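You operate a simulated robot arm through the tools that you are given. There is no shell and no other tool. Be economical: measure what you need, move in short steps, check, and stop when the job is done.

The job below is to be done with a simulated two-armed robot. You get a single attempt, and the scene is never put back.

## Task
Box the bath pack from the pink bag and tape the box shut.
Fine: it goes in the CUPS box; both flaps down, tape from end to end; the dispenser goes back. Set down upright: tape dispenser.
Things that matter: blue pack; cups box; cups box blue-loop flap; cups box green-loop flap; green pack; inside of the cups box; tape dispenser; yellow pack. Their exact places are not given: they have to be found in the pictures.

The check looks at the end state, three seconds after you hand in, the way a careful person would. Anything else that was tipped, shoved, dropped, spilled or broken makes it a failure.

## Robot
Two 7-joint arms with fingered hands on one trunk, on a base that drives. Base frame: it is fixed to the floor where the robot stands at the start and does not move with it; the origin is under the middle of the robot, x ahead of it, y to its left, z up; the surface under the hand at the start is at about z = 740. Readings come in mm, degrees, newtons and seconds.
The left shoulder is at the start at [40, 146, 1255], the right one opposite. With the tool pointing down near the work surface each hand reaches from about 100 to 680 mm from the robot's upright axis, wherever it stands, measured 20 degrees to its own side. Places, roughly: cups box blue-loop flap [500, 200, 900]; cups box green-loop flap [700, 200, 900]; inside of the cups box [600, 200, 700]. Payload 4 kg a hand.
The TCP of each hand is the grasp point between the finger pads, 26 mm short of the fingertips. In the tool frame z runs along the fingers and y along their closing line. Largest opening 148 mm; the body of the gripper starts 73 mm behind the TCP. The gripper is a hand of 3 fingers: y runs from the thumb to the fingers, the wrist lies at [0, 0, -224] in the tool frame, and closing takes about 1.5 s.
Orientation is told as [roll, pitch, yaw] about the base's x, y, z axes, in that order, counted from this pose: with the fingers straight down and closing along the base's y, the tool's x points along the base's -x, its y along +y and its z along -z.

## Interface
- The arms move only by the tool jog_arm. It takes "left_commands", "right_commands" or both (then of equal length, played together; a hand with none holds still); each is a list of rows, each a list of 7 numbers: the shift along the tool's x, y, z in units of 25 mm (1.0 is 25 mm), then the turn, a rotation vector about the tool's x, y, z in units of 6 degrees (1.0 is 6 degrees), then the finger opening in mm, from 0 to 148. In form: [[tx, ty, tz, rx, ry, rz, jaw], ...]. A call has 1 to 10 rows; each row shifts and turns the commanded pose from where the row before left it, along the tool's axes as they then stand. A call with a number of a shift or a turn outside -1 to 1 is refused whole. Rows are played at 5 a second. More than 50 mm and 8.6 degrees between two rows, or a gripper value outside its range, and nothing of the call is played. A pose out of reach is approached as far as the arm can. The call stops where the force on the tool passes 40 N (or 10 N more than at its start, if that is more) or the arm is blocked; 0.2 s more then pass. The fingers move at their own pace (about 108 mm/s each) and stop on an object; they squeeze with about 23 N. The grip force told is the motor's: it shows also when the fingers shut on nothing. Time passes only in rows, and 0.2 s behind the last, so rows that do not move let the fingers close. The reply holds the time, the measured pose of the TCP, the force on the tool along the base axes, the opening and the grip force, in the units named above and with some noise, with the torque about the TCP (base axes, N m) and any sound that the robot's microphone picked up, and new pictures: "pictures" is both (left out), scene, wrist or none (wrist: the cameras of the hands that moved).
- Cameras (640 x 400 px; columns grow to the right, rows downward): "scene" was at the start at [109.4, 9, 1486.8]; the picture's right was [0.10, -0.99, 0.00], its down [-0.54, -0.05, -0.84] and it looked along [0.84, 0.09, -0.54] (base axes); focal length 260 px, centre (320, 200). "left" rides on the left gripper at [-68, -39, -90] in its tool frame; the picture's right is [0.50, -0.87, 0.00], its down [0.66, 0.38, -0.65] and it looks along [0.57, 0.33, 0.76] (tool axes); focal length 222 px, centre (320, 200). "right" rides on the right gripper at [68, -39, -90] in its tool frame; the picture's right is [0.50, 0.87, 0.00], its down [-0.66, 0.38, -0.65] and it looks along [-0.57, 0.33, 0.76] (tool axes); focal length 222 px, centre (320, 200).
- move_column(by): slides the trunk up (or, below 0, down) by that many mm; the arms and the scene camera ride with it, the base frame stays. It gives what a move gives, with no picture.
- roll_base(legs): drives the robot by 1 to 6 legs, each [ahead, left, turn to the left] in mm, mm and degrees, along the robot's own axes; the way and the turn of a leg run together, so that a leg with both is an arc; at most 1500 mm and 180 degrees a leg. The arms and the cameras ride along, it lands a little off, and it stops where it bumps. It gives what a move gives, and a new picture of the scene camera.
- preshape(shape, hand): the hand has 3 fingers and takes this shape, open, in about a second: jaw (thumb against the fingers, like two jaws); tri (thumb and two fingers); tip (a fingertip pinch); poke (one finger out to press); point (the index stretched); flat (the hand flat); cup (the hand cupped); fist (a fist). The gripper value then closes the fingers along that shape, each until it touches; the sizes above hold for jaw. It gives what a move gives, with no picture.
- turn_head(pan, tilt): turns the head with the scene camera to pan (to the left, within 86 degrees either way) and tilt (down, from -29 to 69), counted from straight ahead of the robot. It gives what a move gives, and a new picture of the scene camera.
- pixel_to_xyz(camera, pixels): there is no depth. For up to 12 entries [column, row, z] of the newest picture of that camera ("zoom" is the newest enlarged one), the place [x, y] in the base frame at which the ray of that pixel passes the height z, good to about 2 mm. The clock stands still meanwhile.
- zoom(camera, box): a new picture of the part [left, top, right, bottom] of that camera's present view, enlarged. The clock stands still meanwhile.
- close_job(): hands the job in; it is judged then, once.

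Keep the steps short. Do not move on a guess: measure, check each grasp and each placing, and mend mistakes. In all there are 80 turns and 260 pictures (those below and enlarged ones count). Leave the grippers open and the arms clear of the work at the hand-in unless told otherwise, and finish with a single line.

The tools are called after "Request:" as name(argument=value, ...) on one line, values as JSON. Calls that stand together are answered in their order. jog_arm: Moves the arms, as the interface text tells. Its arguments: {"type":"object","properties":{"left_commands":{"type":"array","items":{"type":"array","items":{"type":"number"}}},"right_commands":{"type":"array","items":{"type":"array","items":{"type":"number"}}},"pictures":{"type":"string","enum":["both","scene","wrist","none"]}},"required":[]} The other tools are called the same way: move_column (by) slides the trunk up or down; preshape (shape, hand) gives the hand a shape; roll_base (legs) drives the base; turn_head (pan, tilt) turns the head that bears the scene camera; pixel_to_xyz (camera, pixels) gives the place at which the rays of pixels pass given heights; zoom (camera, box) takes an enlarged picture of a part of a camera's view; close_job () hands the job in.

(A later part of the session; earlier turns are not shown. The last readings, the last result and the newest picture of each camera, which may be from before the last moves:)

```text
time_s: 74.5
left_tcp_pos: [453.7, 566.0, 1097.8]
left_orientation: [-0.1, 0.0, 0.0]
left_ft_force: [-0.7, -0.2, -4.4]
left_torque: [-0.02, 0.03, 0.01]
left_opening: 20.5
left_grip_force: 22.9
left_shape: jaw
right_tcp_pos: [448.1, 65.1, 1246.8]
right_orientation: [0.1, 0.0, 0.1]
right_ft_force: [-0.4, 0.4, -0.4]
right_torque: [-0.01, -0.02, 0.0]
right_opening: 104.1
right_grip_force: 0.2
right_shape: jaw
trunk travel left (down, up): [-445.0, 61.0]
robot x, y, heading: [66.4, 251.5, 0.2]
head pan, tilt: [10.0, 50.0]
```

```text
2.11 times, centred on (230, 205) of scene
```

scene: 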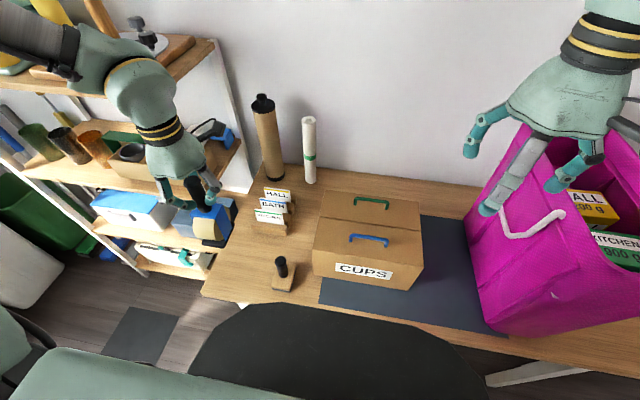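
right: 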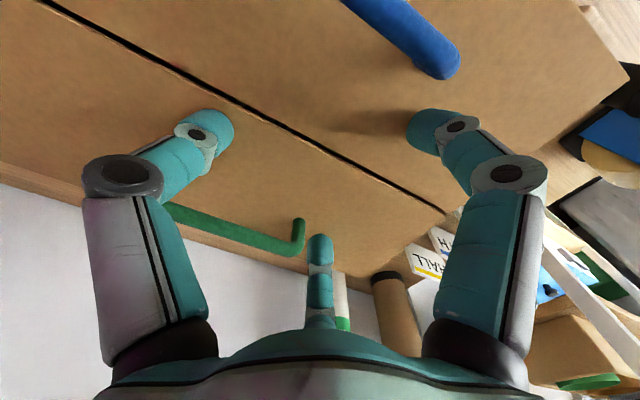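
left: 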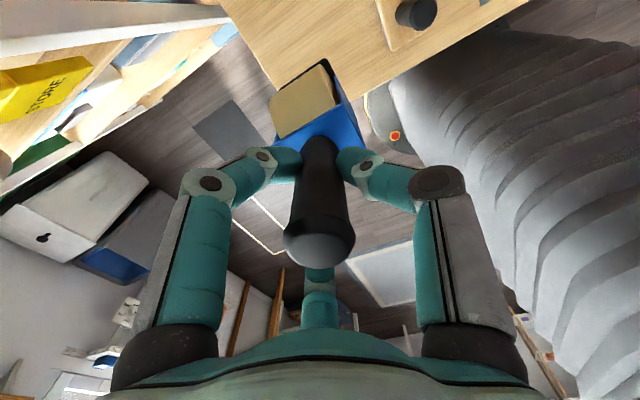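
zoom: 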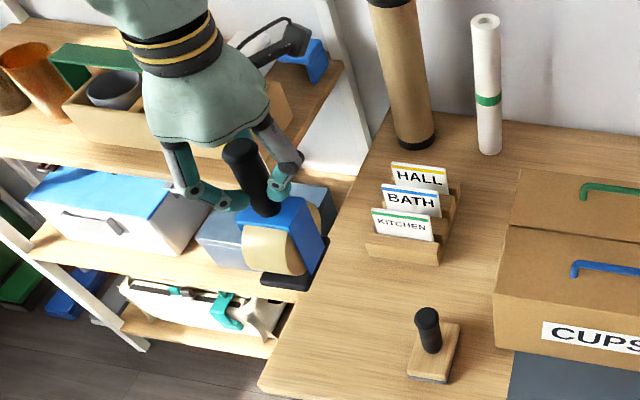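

Dispenser lifted (4.4 N). Move it toward the left end of the seam while withdrawing the right hand.

Request:
jog_arm(left_commands=[[-0.74, -0.95, 0, 0, 0, 0, 10], [-0.74, -0.95, 0, 0, 0, 0, 10], [-0.74, -0.95, 0, 0, 0, 0, 10], [-0.74, -0.95, 0, 0, 0, 0, 10], [-0.74, -0.95, 0, 0, 0, 0, 10], [-0.74, -0.95, 0, 0, 0, 0, 10], [-0.74, -0.95, 0, 0, 0, 0, 10]], right_commands=[[0.7, -0.7, 0, 0, 0, 0, 104], [0.7, -0.7, 0, 0, 0, 0, 104], [0.7, -0.7, 0, 0, 0, 0, 104], [0.7, -0.7, 0, 0, 0, 0, 104], [0.7, -0.7, 0, 0, 0, 0, 104], [0.7, -0.7, 0, 0, 0, 0, 104], [0.7, -0.7, 0, 0, 0, 0, 104]], pictures="scene")

Request:
zoom(camera="scene", box=[180, 60, 440, 300])

```text
time_s: 76.1
left_tcp_pos: [563.5, 428.9, 1103.8]
left_orientation: [0.0, 0.0, 0.3]
left_ft_force: [-0.7, 0.0, -4.9]
left_torque: [0.03, 0.02, -0.01]
left_opening: 20.3
left_grip_force: 23.4
left_shape: jaw
left hand out of reach, approached as far as the arm can: row 6, 7
right_tcp_pos: [329.0, -58.1, 1248.0]
right_orientation: [0.1, 0.1, 0.0]
right_ft_force: [0.1, -0.6, -0.3]
right_torque: [0.0, 0.0, 0.02]
right_opening: 103.9
right_grip_force: 0.0
right_shape: jaw
trunk travel left (down, up): [-445.0, 61.0]
robot x, y, heading: [66.5, 251.3, -0.1]
head pan, tilt: [10.0, 50.0]
```

scene: 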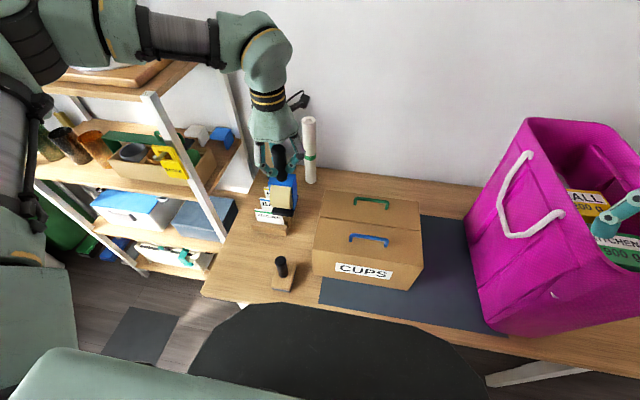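

```text
1.67 times, centred on (310, 180) of scene
```

zoom: 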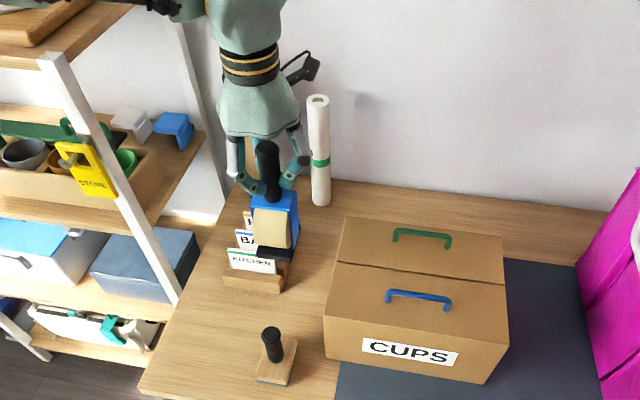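

The left arm hits a limit toward the midline. I bring it back outward a bit, then shift the base right 230 so the seam lies in its comfortable zone.

Request:
jog_arm(left_commands=[[0.6, 0.8, 0, 0, 0, 0, 10], [0.6, 0.8, 0, 0, 0, 0, 10], [0.3, 0.8, 0, 0, 0, 0, 10]], pictures="none")

Request:
roll_base(legs=[[0, -230, 0]])

```text
time_s: 76.9
left_tcp_pos: [526.1, 488.3, 1104.8]
left_orientation: [-0.2, 0.0, 0.3]
left_ft_force: [0.0, -1.2, -4.2]
left_torque: [-0.08, 0.01, 0.01]
left_opening: 20.7
left_grip_force: 23.0
left_shape: jaw
right_tcp_pos: [329.1, -57.6, 1247.7]
right_orientation: [0.1, 0.1, 0.0]
right_ft_force: [-0.6, 0.0, 0.2]
right_torque: [0.03, -0.01, -0.02]
right_opening: 104.4
right_grip_force: 0.0
right_shape: jaw
trunk travel left (down, up): [-445.0, 61.0]
robot x, y, heading: [65.9, 251.6, 0.1]
head pan, tilt: [10.0, 50.0]
```

```text
time_s: 78.6
left_tcp_pos: [528.3, 263.9, 1104.1]
left_orientation: [-0.1, 0.0, 0.3]
left_ft_force: [-0.6, -0.6, -5.3]
left_torque: [0.0, 0.01, -0.03]
left_opening: 20.3
left_grip_force: 22.7
left_shape: jaw
right_tcp_pos: [332.0, -282.6, 1249.4]
right_orientation: [-0.1, 0.2, 0.1]
right_ft_force: [0.3, -1.0, 0.4]
right_torque: [-0.03, -0.01, 0.02]
right_opening: 104.3
right_grip_force: 0.1
right_shape: jaw
trunk travel left (down, up): [-445.0, 61.0]
robot x, y, heading: [67.3, 22.9, 0.0]
head pan, tilt: [10.0, 50.0]
```

scene: 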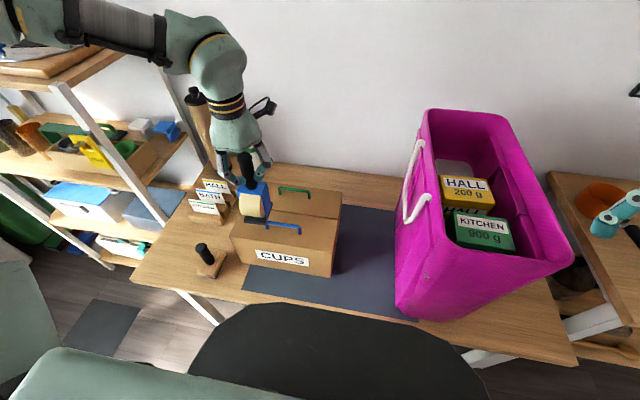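

Now rotate the dispenser 90° in the air; try yaw positive (rz −) first.

Request:
jog_arm(left_commands=[[0, 0, 0, 0, 0, -1, 10], [0, 0, 0, 0, 0, -1, 10], [0, 0, 0, 0, 0, -1, 10], [0, 0, 0, 0, 0, -1, 10], [0, 0, 0, 0, 0, -1, 10], [0, 0, 0, 0, 0, -1, 10], [0, 0, 0, 0, 0, -1, 10], [0, 0, 0, 0, 0, -1, 10]], pictures="scene")

```text
time_s: 80.4
left_tcp_pos: [529.0, 262.4, 1102.9]
left_orientation: [-0.1, 0.0, 48.3]
left_ft_force: [0.9, 0.4, -4.3]
left_torque: [0.02, -0.01, -0.01]
left_opening: 20.4
left_grip_force: 23.3
left_shape: jaw
right_tcp_pos: [331.1, -284.5, 1247.9]
right_orientation: [0.0, 0.1, 0.3]
right_ft_force: [0.7, -1.0, 0.5]
right_torque: [0.03, -0.01, 0.0]
right_opening: 104.2
right_grip_force: 0.0
right_shape: jaw
trunk travel left (down, up): [-445.0, 61.0]
robot x, y, heading: [66.0, 26.2, 0.2]
head pan, tilt: [10.0, 50.0]
```

scene: 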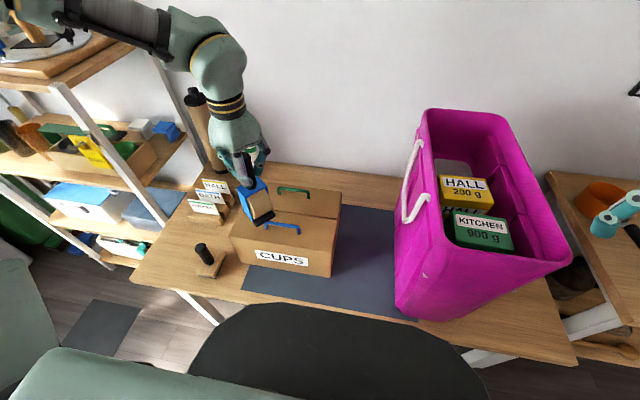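

Works. Finish to 90°.

Request:
jog_arm(left_commands=[[0, 0, 0, 0, 0, -1, 10], [0, 0, 0, 0, 0, -1, 10], [0, 0, 0, 0, 0, -1, 10], [0, 0, 0, 0, 0, -1, 10], [0, 0, 0, 0, 0, -1, 10], [0, 0, 0, 0, 0, -1, 10], [0, 0, 0, 0, 0, -0.9, 10]], pictures="both")

Request:
zoom(camera="scene", box=[180, 80, 360, 290])

```text
time_s: 82.0
left_tcp_pos: [529.2, 260.4, 1104.9]
left_orientation: [0.0, 0.1, 89.8]
left_ft_force: [-0.7, 0.6, -5.8]
left_torque: [-0.02, -0.03, 0.02]
left_opening: 20.4
left_grip_force: 23.2
left_shape: jaw
right_tcp_pos: [331.4, -285.9, 1248.0]
right_orientation: [0.0, 0.1, 0.2]
right_ft_force: [0.4, -0.1, 1.1]
right_torque: [0.04, 0.01, -0.02]
right_opening: 104.1
right_grip_force: 0.0
right_shape: jaw
trunk travel left (down, up): [-445.0, 61.0]
robot x, y, heading: [69.8, 25.0, 0.2]
head pan, tilt: [10.0, 50.0]
```

scene: 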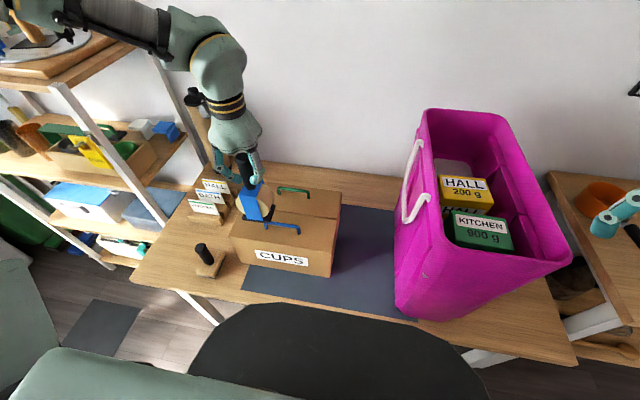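
left: 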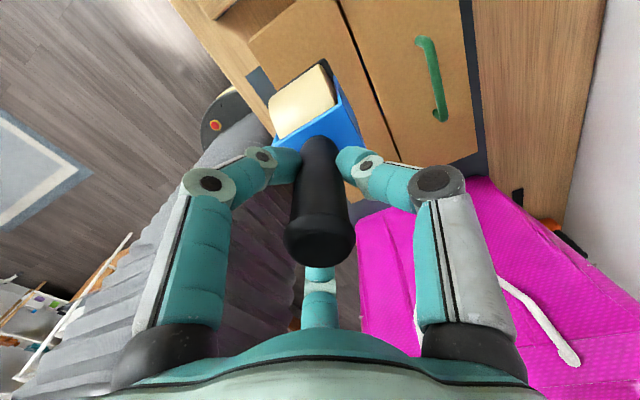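

```text
1.90 times, centred on (270, 185) of scene
```

zoom: 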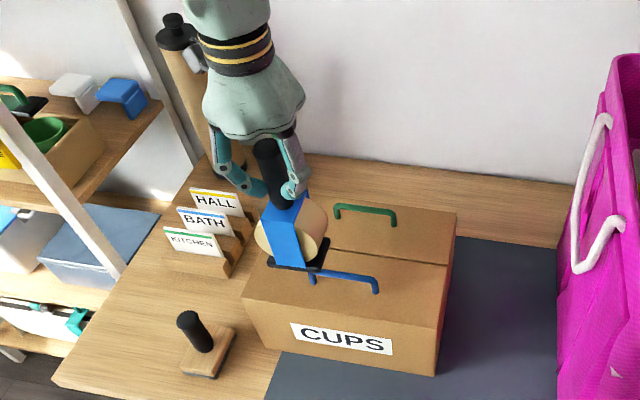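

Roll now tracks along y. Move above the left seam end: [584, 346].

Request:
jog_arm(left_commands=[[-0.86, -0.55, 0, 0, 0, 0, 10], [-0.86, -0.55, 0, 0, 0, 0, 10], [-0.86, -0.55, 0, 0, 0, 0, 10], [-0.86, -0.55, 0, 0, 0, 0, 10]], pictures="both")

Request:
zoom(camera="scene", box=[180, 80, 360, 290])

```text
time_s: 83.0
left_tcp_pos: [583.8, 347.7, 1105.1]
left_orientation: [0.0, 0.0, 89.7]
left_ft_force: [0.2, -1.1, -4.6]
left_torque: [-0.04, 0.04, 0.02]
left_opening: 20.4
left_grip_force: 22.8
left_shape: jaw
right_tcp_pos: [331.6, -284.4, 1248.7]
right_orientation: [-0.1, 0.2, 0.2]
right_ft_force: [0.7, 0.1, 0.0]
right_torque: [0.0, -0.02, -0.01]
right_opening: 104.2
right_grip_force: 0.0
right_shape: jaw
trunk travel left (down, up): [-445.0, 61.0]
robot x, y, heading: [64.9, 23.1, 0.4]
head pan, tilt: [10.0, 50.0]
```

scene: 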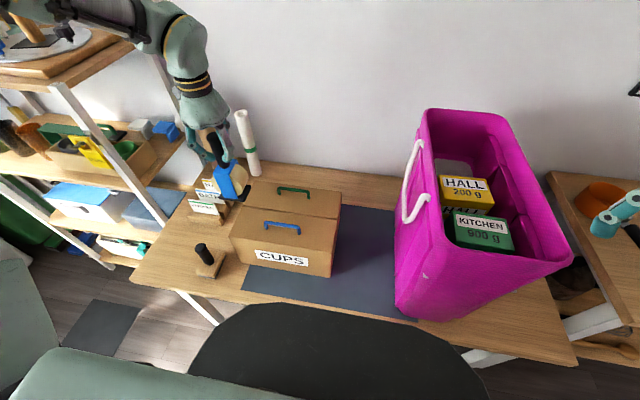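
left: 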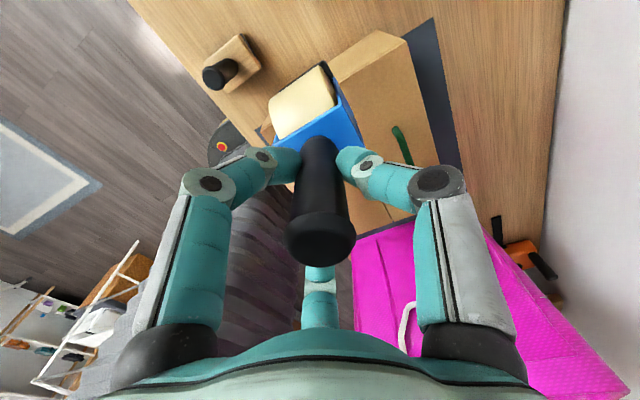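

```text
1.90 times, centred on (270, 185) of scene
```

zoom: 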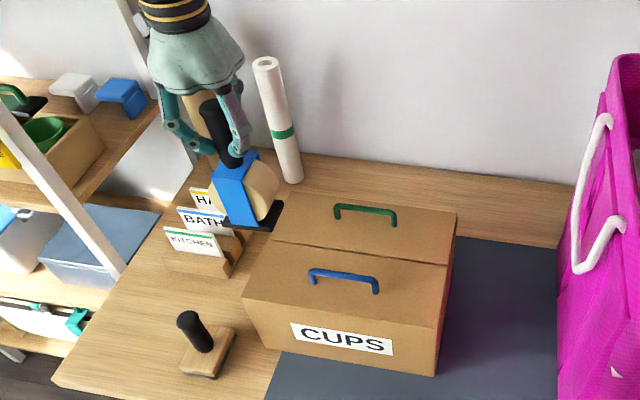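

Dry-run along the seam at height to test arm reach before touching down.

Request:
jog_arm(left_commands=[[1, 0, 0, 0, 0, 0, 10], [1, 0, 0, 0, 0, 0, 10], [1, 0, 0, 0, 0, 0, 10], [1, 0, 0, 0, 0, 0, 10], [1, 0, 0, 0, 0, 0, 10], [1, 0, 0, 0, 0, 0, 10], [1, 0, 0, 0, 0, 0, 10], [1, 0, 0, 0, 0, 0, 10], [1, 0, 0, 0, 0, 0, 10], [1, 0, 0, 0, 0, 0, 10]], pictures="none")

```text
time_s: 85.2
left_tcp_pos: [532.6, 175.3, 1123.7]
left_orientation: [0.0, 0.0, 89.8]
left_ft_force: [0.3, 0.6, -4.4]
left_torque: [0.03, 0.0, 0.02]
left_opening: 20.6
left_grip_force: 23.1
left_shape: jaw
left hand out of reach, approached as far as the arm can: row 6, 7, 8, 9, 10
right_tcp_pos: [330.4, -285.6, 1248.3]
right_orientation: [0.1, 0.1, 0.2]
right_ft_force: [0.0, 0.3, 0.6]
right_torque: [0.0, 0.02, -0.02]
right_opening: 104.0
right_grip_force: 0.0
right_shape: jaw
trunk travel left (down, up): [-445.0, 61.0]
robot x, y, heading: [68.2, 22.6, 0.2]
head pan, tilt: [10.0, 50.0]
```

The left arm's inward limit is ~50 mm outside its shoulder line. I back up and shift the base right another 175 mm so the whole seam is outside that line.

Request:
jog_arm(left_commands=[[-1, -0.34, 0.1, 0, 0, 0, 10], [-1, -0.34, 0.1, 0, 0, 0, 10], [-1, -0.34, 0.1, 0, 0, 0, 10], [-1, -0.34, 0.1, 0, 0, 0, 10], [-1, -0.34, 0.1, 0, 0, 0, 10], [-1, -0.34, 0.1, 0, 0, 0, 10], [-1, 0, 0, 0, 0, 0, 10]], pictures="none")

Request:
turn_head(pan=-65, tilt=40)

```text
time_s: 86.8
left_tcp_pos: [583.1, 352.6, 1105.9]
left_orientation: [0.0, 0.1, 89.7]
left_ft_force: [-0.1, 0.1, -4.8]
left_torque: [-0.07, 0.0, 0.02]
left_opening: 20.6
left_grip_force: 22.8
left_shape: jaw
right_tcp_pos: [330.9, -284.2, 1248.9]
right_orientation: [-0.1, 0.1, 0.3]
right_ft_force: [0.7, 0.9, 0.4]
right_torque: [-0.03, -0.01, 0.02]
right_opening: 104.4
right_grip_force: 0.0
right_shape: jaw
trunk travel left (down, up): [-445.0, 61.0]
robot x, y, heading: [64.5, 20.9, 0.7]
head pan, tilt: [10.0, 50.0]
```

```text
time_s: 88.3
left_tcp_pos: [582.9, 351.5, 1107.0]
left_orientation: [0.1, 0.1, 89.7]
left_ft_force: [-0.7, 0.5, -4.8]
left_torque: [-0.01, 0.01, 0.0]
left_opening: 20.8
left_grip_force: 22.8
left_shape: jaw
right_tcp_pos: [330.9, -284.8, 1247.6]
right_orientation: [0.1, 0.1, 0.3]
right_ft_force: [0.2, 0.7, 0.0]
right_torque: [0.01, 0.04, -0.02]
right_opening: 104.2
right_grip_force: 0.0
right_shape: jaw
trunk travel left (down, up): [-445.0, 61.0]
robot x, y, heading: [67.4, 22.6, 0.4]
head pan, tilt: [-65.0, 40.0]
```

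scene: 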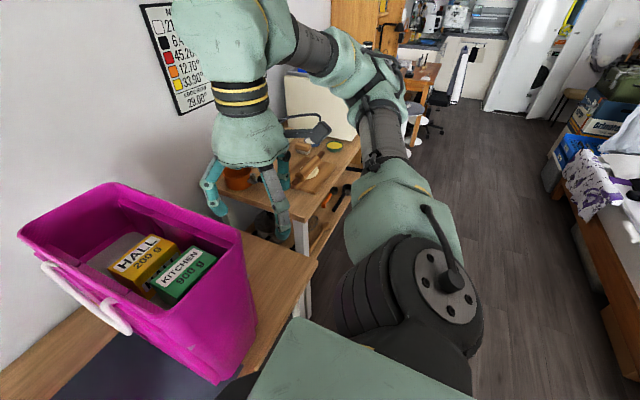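

Free to the right. Shift base right 175, then look back at the box.

Request:
roll_base(legs=[[0, -175, 0]])

Request:
turn_head(pan=25, tilt=45)

```text
time_s: 89.8
left_tcp_pos: [585.2, 178.9, 1106.1]
left_orientation: [0.0, 0.3, 89.7]
left_ft_force: [-0.4, 0.5, -4.5]
left_torque: [-0.01, 0.0, 0.03]
left_opening: 20.8
left_grip_force: 22.9
left_shape: jaw
right_tcp_pos: [330.2, -456.9, 1249.8]
right_orientation: [-0.1, 0.1, 0.1]
right_ft_force: [0.5, 1.0, 0.3]
right_torque: [-0.02, -0.03, -0.02]
right_opening: 104.1
right_grip_force: 0.0
right_shape: jaw
trunk travel left (down, up): [-445.0, 61.0]
robot x, y, heading: [66.4, -152.4, 0.2]
head pan, tilt: [-65.0, 40.0]
```

scene: 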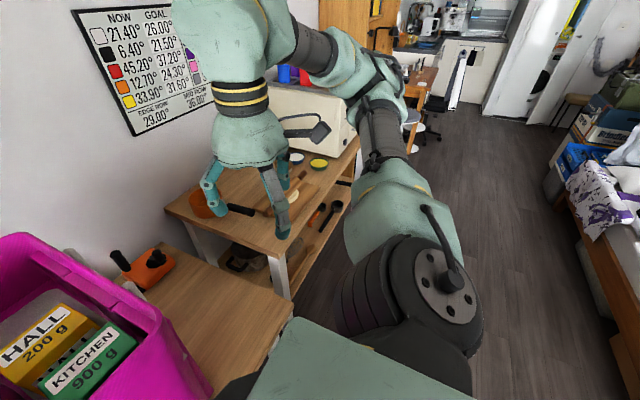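

```text
time_s: 91.4
left_tcp_pos: [583.7, 174.2, 1104.7]
left_orientation: [0.0, 0.0, 89.7]
left_ft_force: [0.1, -1.1, -4.4]
left_torque: [-0.01, -0.03, -0.01]
left_opening: 20.7
left_grip_force: 22.8
left_shape: jaw
right_tcp_pos: [329.9, -460.8, 1248.1]
right_orientation: [0.0, 0.1, 0.1]
right_ft_force: [-1.1, 0.2, 0.3]
right_torque: [0.0, 0.01, 0.01]
right_opening: 104.1
right_grip_force: 0.1
right_shape: jaw
trunk travel left (down, up): [-445.0, 61.0]
robot x, y, heading: [64.5, -152.7, 0.2]
head pan, tilt: [25.0, 45.0]
```

scene: 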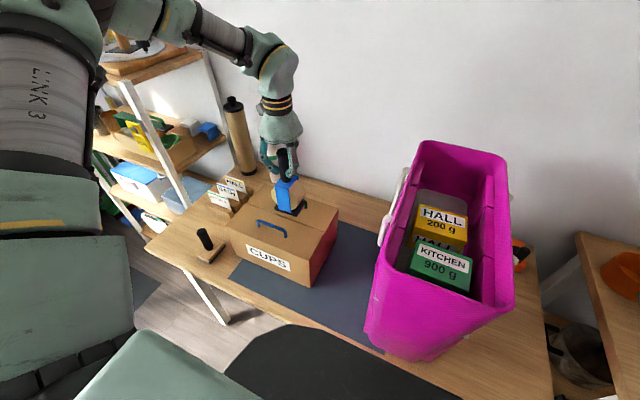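

Move to the right seam end at height (reach check).

Request:
jog_arm(left_commands=[[0.9, 0, 0, 0, 0, 0, 10], [0.9, 0, 0, 0, 0, 0, 10], [0.9, 0, 0, 0, 0, 0, 10], [0.9, 0, 0, 0, 0, 0, 10], [0.9, 0, 0, 0, 0, 0, 10]])

Request:
zoom(camera="scene", box=[210, 90, 400, 300])

```text
time_s: 92.6
left_tcp_pos: [584.0, 62.5, 1108.3]
left_orientation: [-0.1, 0.0, 89.7]
left_ft_force: [0.3, 0.5, -4.8]
left_torque: [0.08, 0.0, 0.0]
left_opening: 20.8
left_grip_force: 23.1
left_shape: jaw
right_tcp_pos: [331.1, -462.2, 1247.4]
right_orientation: [0.0, 0.2, 0.0]
right_ft_force: [0.1, -0.4, -0.2]
right_torque: [0.02, 0.01, -0.01]
right_opening: 104.0
right_grip_force: 0.1
right_shape: jaw
trunk travel left (down, up): [-445.0, 61.0]
robot x, y, heading: [68.2, -154.1, 0.4]
head pan, tilt: [25.0, 45.0]
```

scene: 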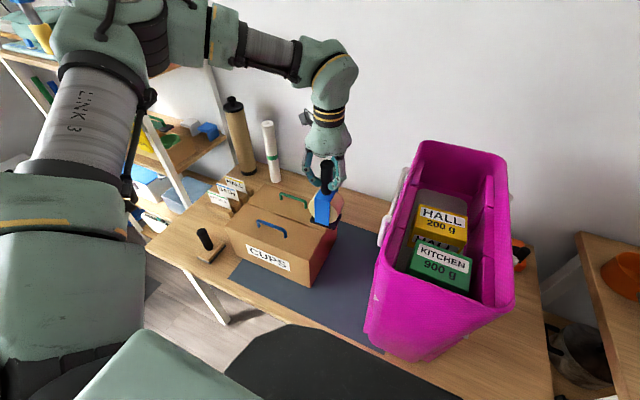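
left: 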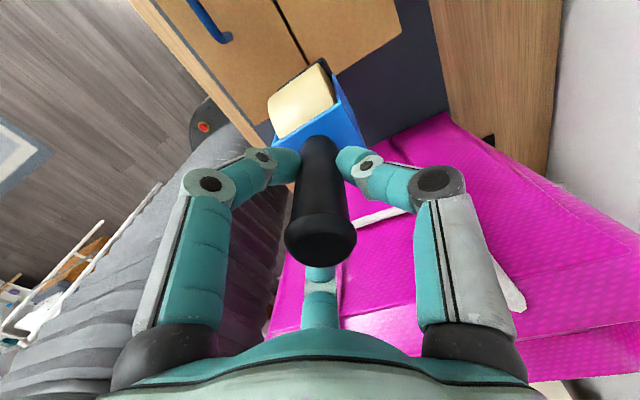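

```text
1.90 times, centred on (305, 195) of scene
```

zoom: 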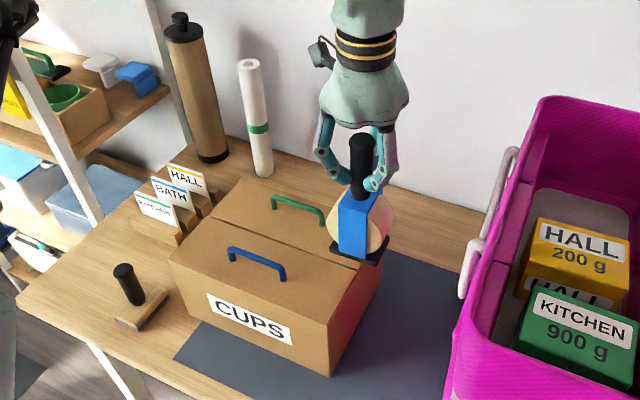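

Reach is fine. Lower to near contact at the right end (expected TCP ≈1049).

Request:
jog_arm(left_commands=[[0, 0, 0.8, 0, 0, 0, 10], [0, 0, 0.8, 0, 0, 0, 10], [0, 0, 0.4, 0, 0, 0, 10], [0, 0, 0.12, 0, 0, 0, 10], [0, 0, 0.12, 0, 0, 0, 10]])

Request:
zoom(camera="scene", box=[250, 140, 370, 280])

```text
time_s: 93.8
left_tcp_pos: [584.5, 62.4, 1050.1]
left_orientation: [0.0, 0.1, 89.7]
left_ft_force: [-0.3, 0.1, -4.9]
left_torque: [0.0, -0.01, 0.01]
left_opening: 20.6
left_grip_force: 22.9
left_shape: jaw
right_tcp_pos: [331.8, -462.3, 1248.1]
right_orientation: [0.0, 0.1, 0.1]
right_ft_force: [-0.6, 0.3, -0.1]
right_torque: [-0.01, 0.04, 0.03]
right_opening: 104.3
right_grip_force: 0.2
right_shape: jaw
trunk travel left (down, up): [-445.0, 61.0]
robot x, y, heading: [66.4, -151.0, 0.0]
head pan, tilt: [25.0, 45.0]
```

scene: 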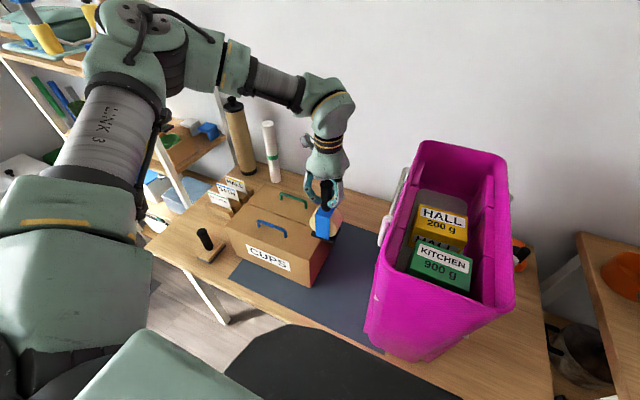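
left: 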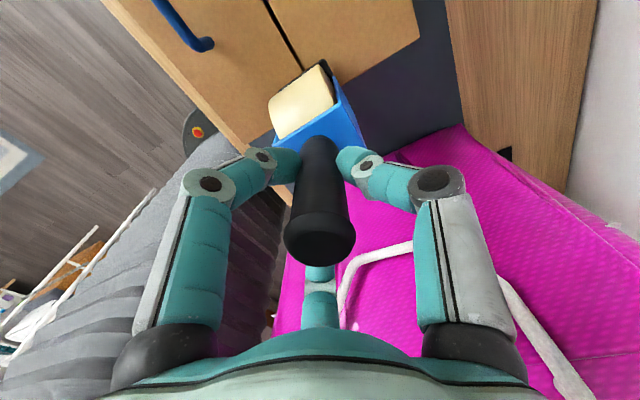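

```text
2.86 times, centred on (310, 210) of scene
```

zoom: 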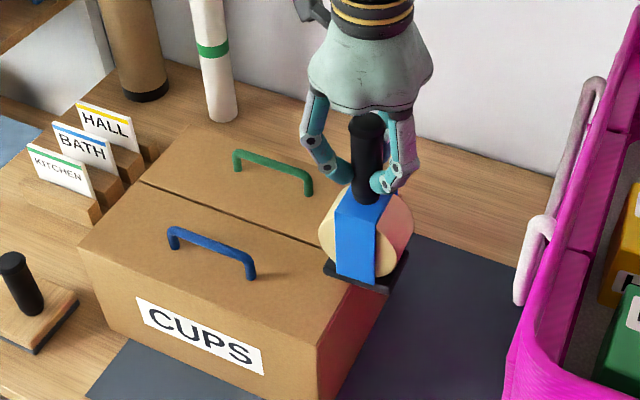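

No contact yet. Feel for the lid in 2 mm steps.

Request:
jog_arm(left_commands=[[0, 0, 0.08, 0, 0, 0, 10], [0, 0, 0.04, 0, 0, 0, 10]], pictures="none")

Request:
jog_arm(left_commands=[[0, 0, 0.06, 0, 0, 0, 10], [0, 0, 0, 0, 0, 0, 10]], pictures="none")

```text
time_s: 94.4
left_tcp_pos: [583.6, 62.7, 1048.1]
left_orientation: [-0.1, 0.1, 89.8]
left_ft_force: [-0.2, -1.0, -3.5]
left_torque: [0.01, -0.05, -0.01]
left_opening: 20.5
left_grip_force: 23.1
left_shape: jaw
right_tcp_pos: [330.4, -462.2, 1248.9]
right_orientation: [0.0, 0.0, 0.1]
right_ft_force: [-0.2, -0.8, -1.4]
right_torque: [0.02, 0.05, -0.02]
right_opening: 104.1
right_grip_force: 0.0
right_shape: jaw
trunk travel left (down, up): [-445.0, 61.0]
robot x, y, heading: [71.0, -151.2, 0.4]
head pan, tilt: [25.0, 45.0]
```

```text
time_s: 95.0
left_tcp_pos: [583.9, 62.2, 1048.3]
left_orientation: [-0.2, 0.1, 89.8]
left_ft_force: [-1.4, -1.9, 3.9]
left_torque: [-0.06, -0.04, -0.02]
left_opening: 20.6
left_grip_force: 23.2
left_shape: jaw
right_tcp_pos: [329.7, -463.0, 1246.7]
right_orientation: [0.0, 0.1, 0.1]
right_ft_force: [0.4, 0.0, -0.3]
right_torque: [0.01, 0.0, 0.0]
right_opening: 104.2
right_grip_force: 0.1
right_shape: jaw
trunk travel left (down, up): [-445.0, 61.0]
robot x, y, heading: [68.9, -151.4, 0.2]
head pan, tilt: [25.0, 45.0]
5 turns are left
```

Contact (≈9 N on the lid). Drag along the seam to the left end, past the edge, and look.

Request:
jog_arm(left_commands=[[-0.8, 0, 0, 0, 0, 0, 10], [-1, 0, 0, 0, 0, 0, 10], [-1, 0, 0, 0, 0, 0, 10], [-1, 0, 0, 0, 0, 0, 10], [-1, 0, 0, 0, 0, 0, 10], [-1, 0, 0, 0, 0, 0, 10], [-1, 0, 0, 0, 0, 0, 10], [-1, 0, 0, 0, 0, 0, 10], [-1, 0, 0, 0, 0, 0, 10], [-1, 0, 0, 0, 0, 0, 10]], pictures="scene")

Request:
jog_arm(left_commands=[[-0.8, 0, 0, 0, 0, 0, 10], [-0.8, 0, 0, 0, 0, 0, 10], [0, 0, 0, 0, 0, 0, 10]], pictures="scene")

Request:
zoom(camera="scene", box=[200, 140, 350, 300])

```text
time_s: 97.2
left_tcp_pos: [582.5, 309.2, 1045.7]
left_orientation: [-0.1, 0.1, 89.7]
left_ft_force: [0.8, -5.5, 2.2]
left_torque: [-0.82, -0.03, -0.01]
left_opening: 21.0
left_grip_force: 22.9
left_shape: jaw
right_tcp_pos: [330.1, -460.7, 1248.2]
right_orientation: [0.1, 0.0, 0.1]
right_ft_force: [0.7, 0.0, 0.2]
right_torque: [0.01, 0.0, 0.0]
right_opening: 104.2
right_grip_force: 0.0
right_shape: jaw
trunk travel left (down, up): [-445.0, 61.0]
robot x, y, heading: [67.6, -153.9, 0.2]
head pan, tilt: [25.0, 45.0]
```

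scene: 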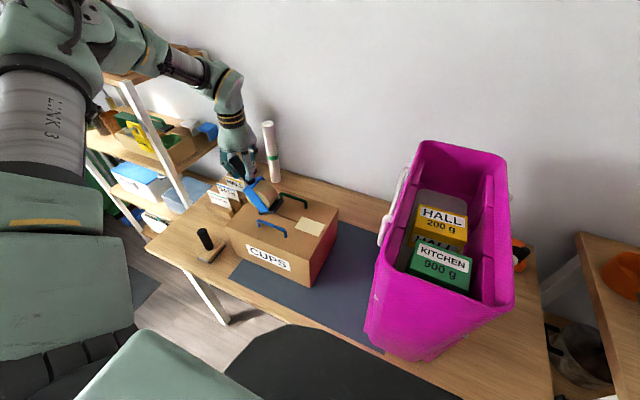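

```text
time_s: 98.0
left_tcp_pos: [585.4, 348.1, 1047.8]
left_orientation: [0.0, 0.0, 89.7]
left_ft_force: [0.6, -5.2, 0.9]
left_torque: [-0.75, -0.03, -0.04]
left_opening: 20.7
left_grip_force: 22.9
left_shape: jaw
right_tcp_pos: [331.0, -462.5, 1248.3]
right_orientation: [0.2, 0.1, 0.1]
right_ft_force: [0.5, 0.3, -0.8]
right_torque: [-0.01, 0.03, -0.02]
right_opening: 104.1
right_grip_force: 0.1
right_shape: jaw
trunk travel left (down, up): [-445.0, 61.0]
robot x, y, heading: [65.6, -155.7, 0.0]
head pan, tilt: [25.0, 45.0]
```

scene: 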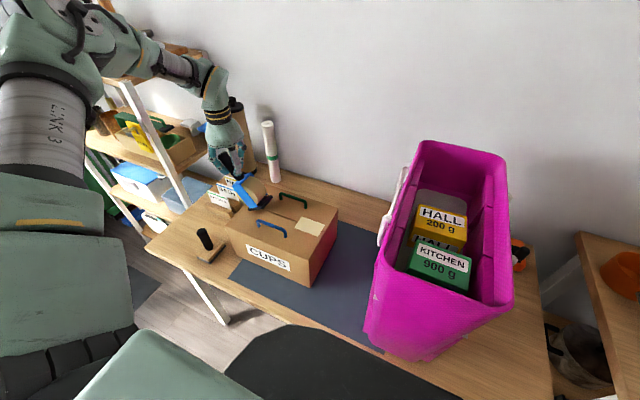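

```text
2.50 times, centred on (275, 220) of scene
4 turns are left
```

zoom: 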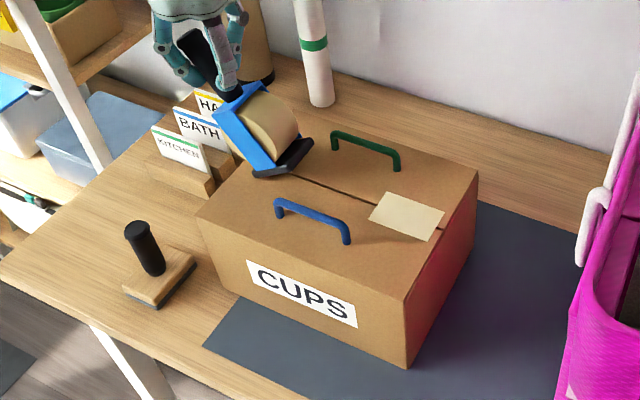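

Problem seen: the dispenser pivoted ~20° in the grip from too much friction, and only the right ~60 mm got taped. I level it (move back 40 mm so the base sticks, press flat), ease to light contact, go to the left end, then drag back over the full seam, lift and look.

Request:
jog_arm(left_commands=[[0.4, 0, 0, 0, 0, 0, 5], [0.4, 0, 0, 0, 0, 0, 5], [0.4, 0, 0, 0, 0, 0, 5], [0.4, 0, 0, 0, 0, 0, 5], [0, 0, 0.08, 0, 0, 0, 5], [0, 0, 0.08, 0, 0, 0, 5], [0, 0, 0, 0, 0, 0, 5], [0, 0, -0.09, 0, 0, 0, 5], [0, 0, -0.08, 0, 0, 0, 5]], pictures="scene")

Request:
zoom(camera="scene", box=[200, 140, 350, 300])

Request:
jog_arm(left_commands=[[-0.5, 0, 0, 0, 0, 0, 5], [-0.5, 0, 0, 0, 0, 0, 5], [-0.5, 0, 0, 0, 0, 0, 5], [0, 0, 0, 0, 0, 0, 5], [0.6, 0, 0, 0, 0, 0, 5], [0.8, 0, 0, 0, 0, 0, 5], [0.8, 0, 0, 0, 0, 0, 5], [0.8, 0, 0, 0, 0, 0, 5], [0.8, 0, 0, 0, 0, 0, 5], [0.8, 0, 0, 0, 0, 0, 5]], pictures="scene")

Request:
zoom(camera="scene", box=[200, 140, 350, 300])

Request:
jog_arm(left_commands=[[0.8, 0, 0, 0, 0, 0, 5], [0.8, 0, 0, 0, 0, 0, 5], [0.8, 0, 0, 0, 0, 0, 5], [0.8, 0, 0, 0, 0, 0, 5], [0.8, 0, 0, 0, 0, 0, 5], [0.8, 0, 0, 0, 0, 0, 5], [0.8, 0, 0, 0, 0, 0, 5], [0.4, 0, 0, 0, 0, 0, 5]], pictures="scene")

Request:
zoom(camera="scene", box=[200, 140, 350, 300])

```text
time_s: 100.0
left_tcp_pos: [582.8, 306.6, 1048.2]
left_orientation: [0.0, 0.0, 89.7]
left_ft_force: [5.3, -1.2, 20.2]
left_torque: [0.04, -0.29, -0.08]
left_opening: 22.8
left_grip_force: 23.1
left_shape: jaw
right_tcp_pos: [330.3, -463.7, 1248.2]
right_orientation: [0.1, 0.0, 0.1]
right_ft_force: [0.0, -0.2, -0.3]
right_torque: [0.01, 0.01, 0.01]
right_opening: 104.3
right_grip_force: 0.1
right_shape: jaw
trunk travel left (down, up): [-445.0, 61.0]
robot x, y, heading: [68.3, -149.3, 0.3]
head pan, tilt: [25.0, 45.0]
```

scene: 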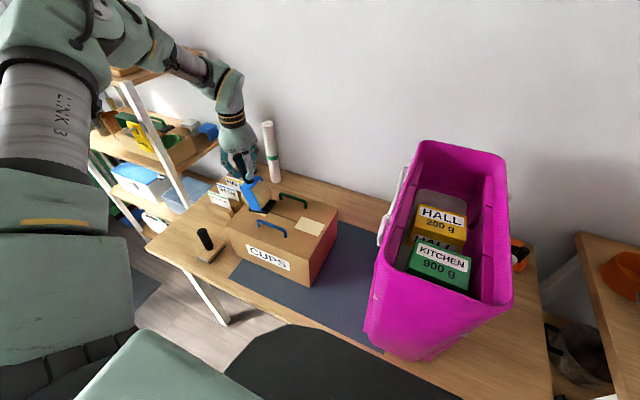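

```text
2.50 times, centred on (275, 220) of scene
```

zoom: 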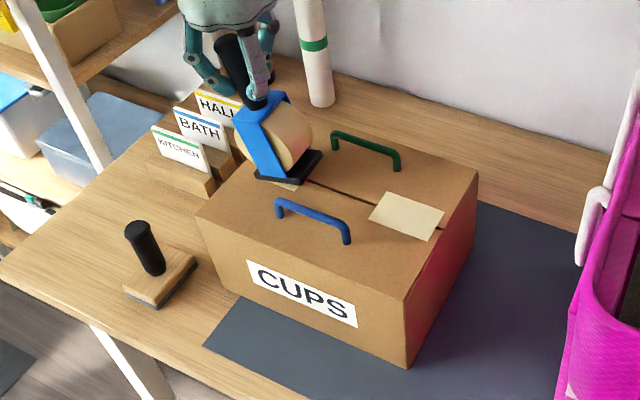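

```text
time_s: 102.2
left_tcp_pos: [583.3, 229.0, 1048.0]
left_orientation: [0.1, 0.0, 89.7]
left_ft_force: [0.6, 4.2, 5.3]
left_torque: [0.62, 0.14, -0.08]
left_opening: 21.4
left_grip_force: 22.9
left_shape: jaw
right_tcp_pos: [330.5, -460.8, 1247.4]
right_orientation: [0.0, 0.0, 0.2]
right_ft_force: [0.4, 1.1, 0.2]
right_torque: [0.06, 0.0, 0.0]
right_opening: 104.1
right_grip_force: 0.1
right_shape: jaw
trunk travel left (down, up): [-445.0, 61.0]
robot x, y, heading: [64.4, -151.8, 0.2]
head pan, tilt: [25.0, 45.0]
```

scene: 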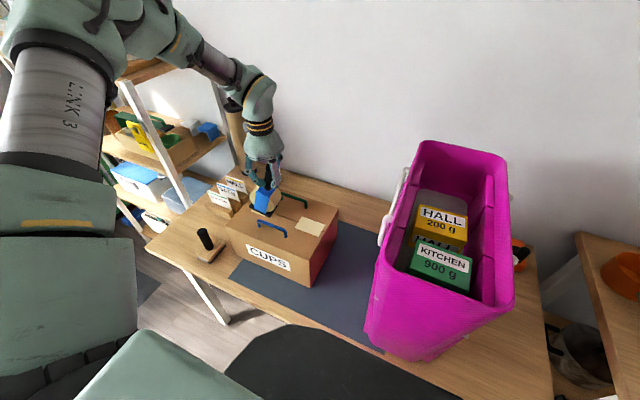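

```text
2.50 times, centred on (275, 220) of scene
```

zoom: 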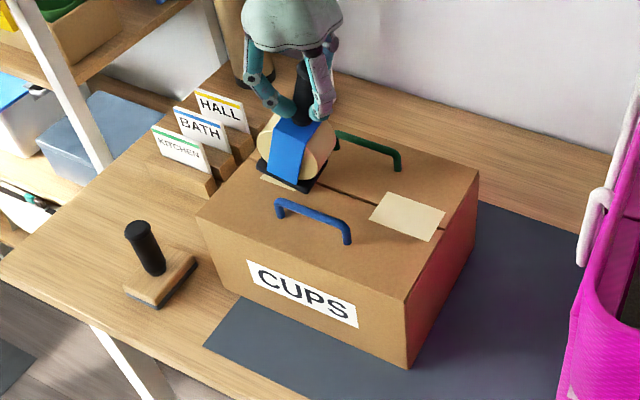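

```text
time_s: 104.0
left_tcp_pos: [585.1, 79.6, 1047.3]
left_orientation: [0.0, 0.0, 89.8]
left_ft_force: [0.2, 0.3, 0.6]
left_torque: [-0.04, 0.0, -0.02]
left_opening: 16.3
left_grip_force: 23.2
left_shape: jaw
right_tcp_pos: [330.8, -461.6, 1249.5]
right_orientation: [0.0, 0.2, 0.1]
right_ft_force: [1.0, 0.2, -0.5]
right_torque: [0.03, 0.02, -0.02]
right_opening: 104.2
right_grip_force: 0.0
right_shape: jaw
trunk travel left (down, up): [-445.0, 61.0]
robot x, y, heading: [69.2, -152.8, 0.2]
head pan, tilt: [25.0, 45.0]
```

scene: 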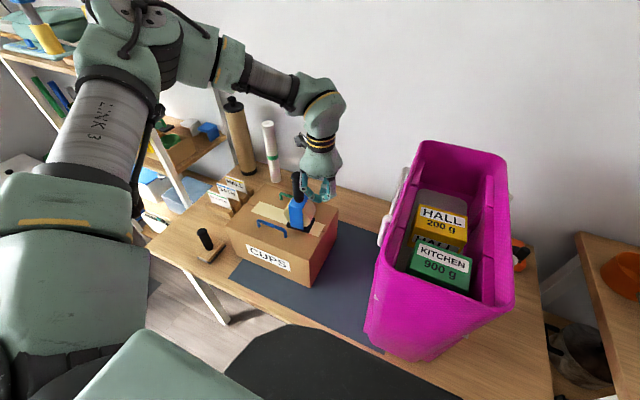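

```text
2.50 times, centred on (275, 220) of scene
3 turns are left
```

zoom: 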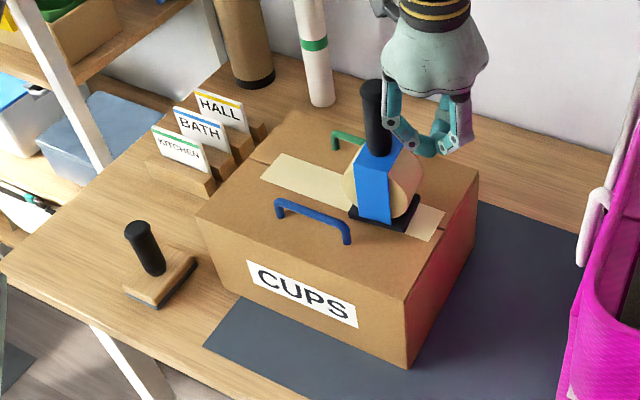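

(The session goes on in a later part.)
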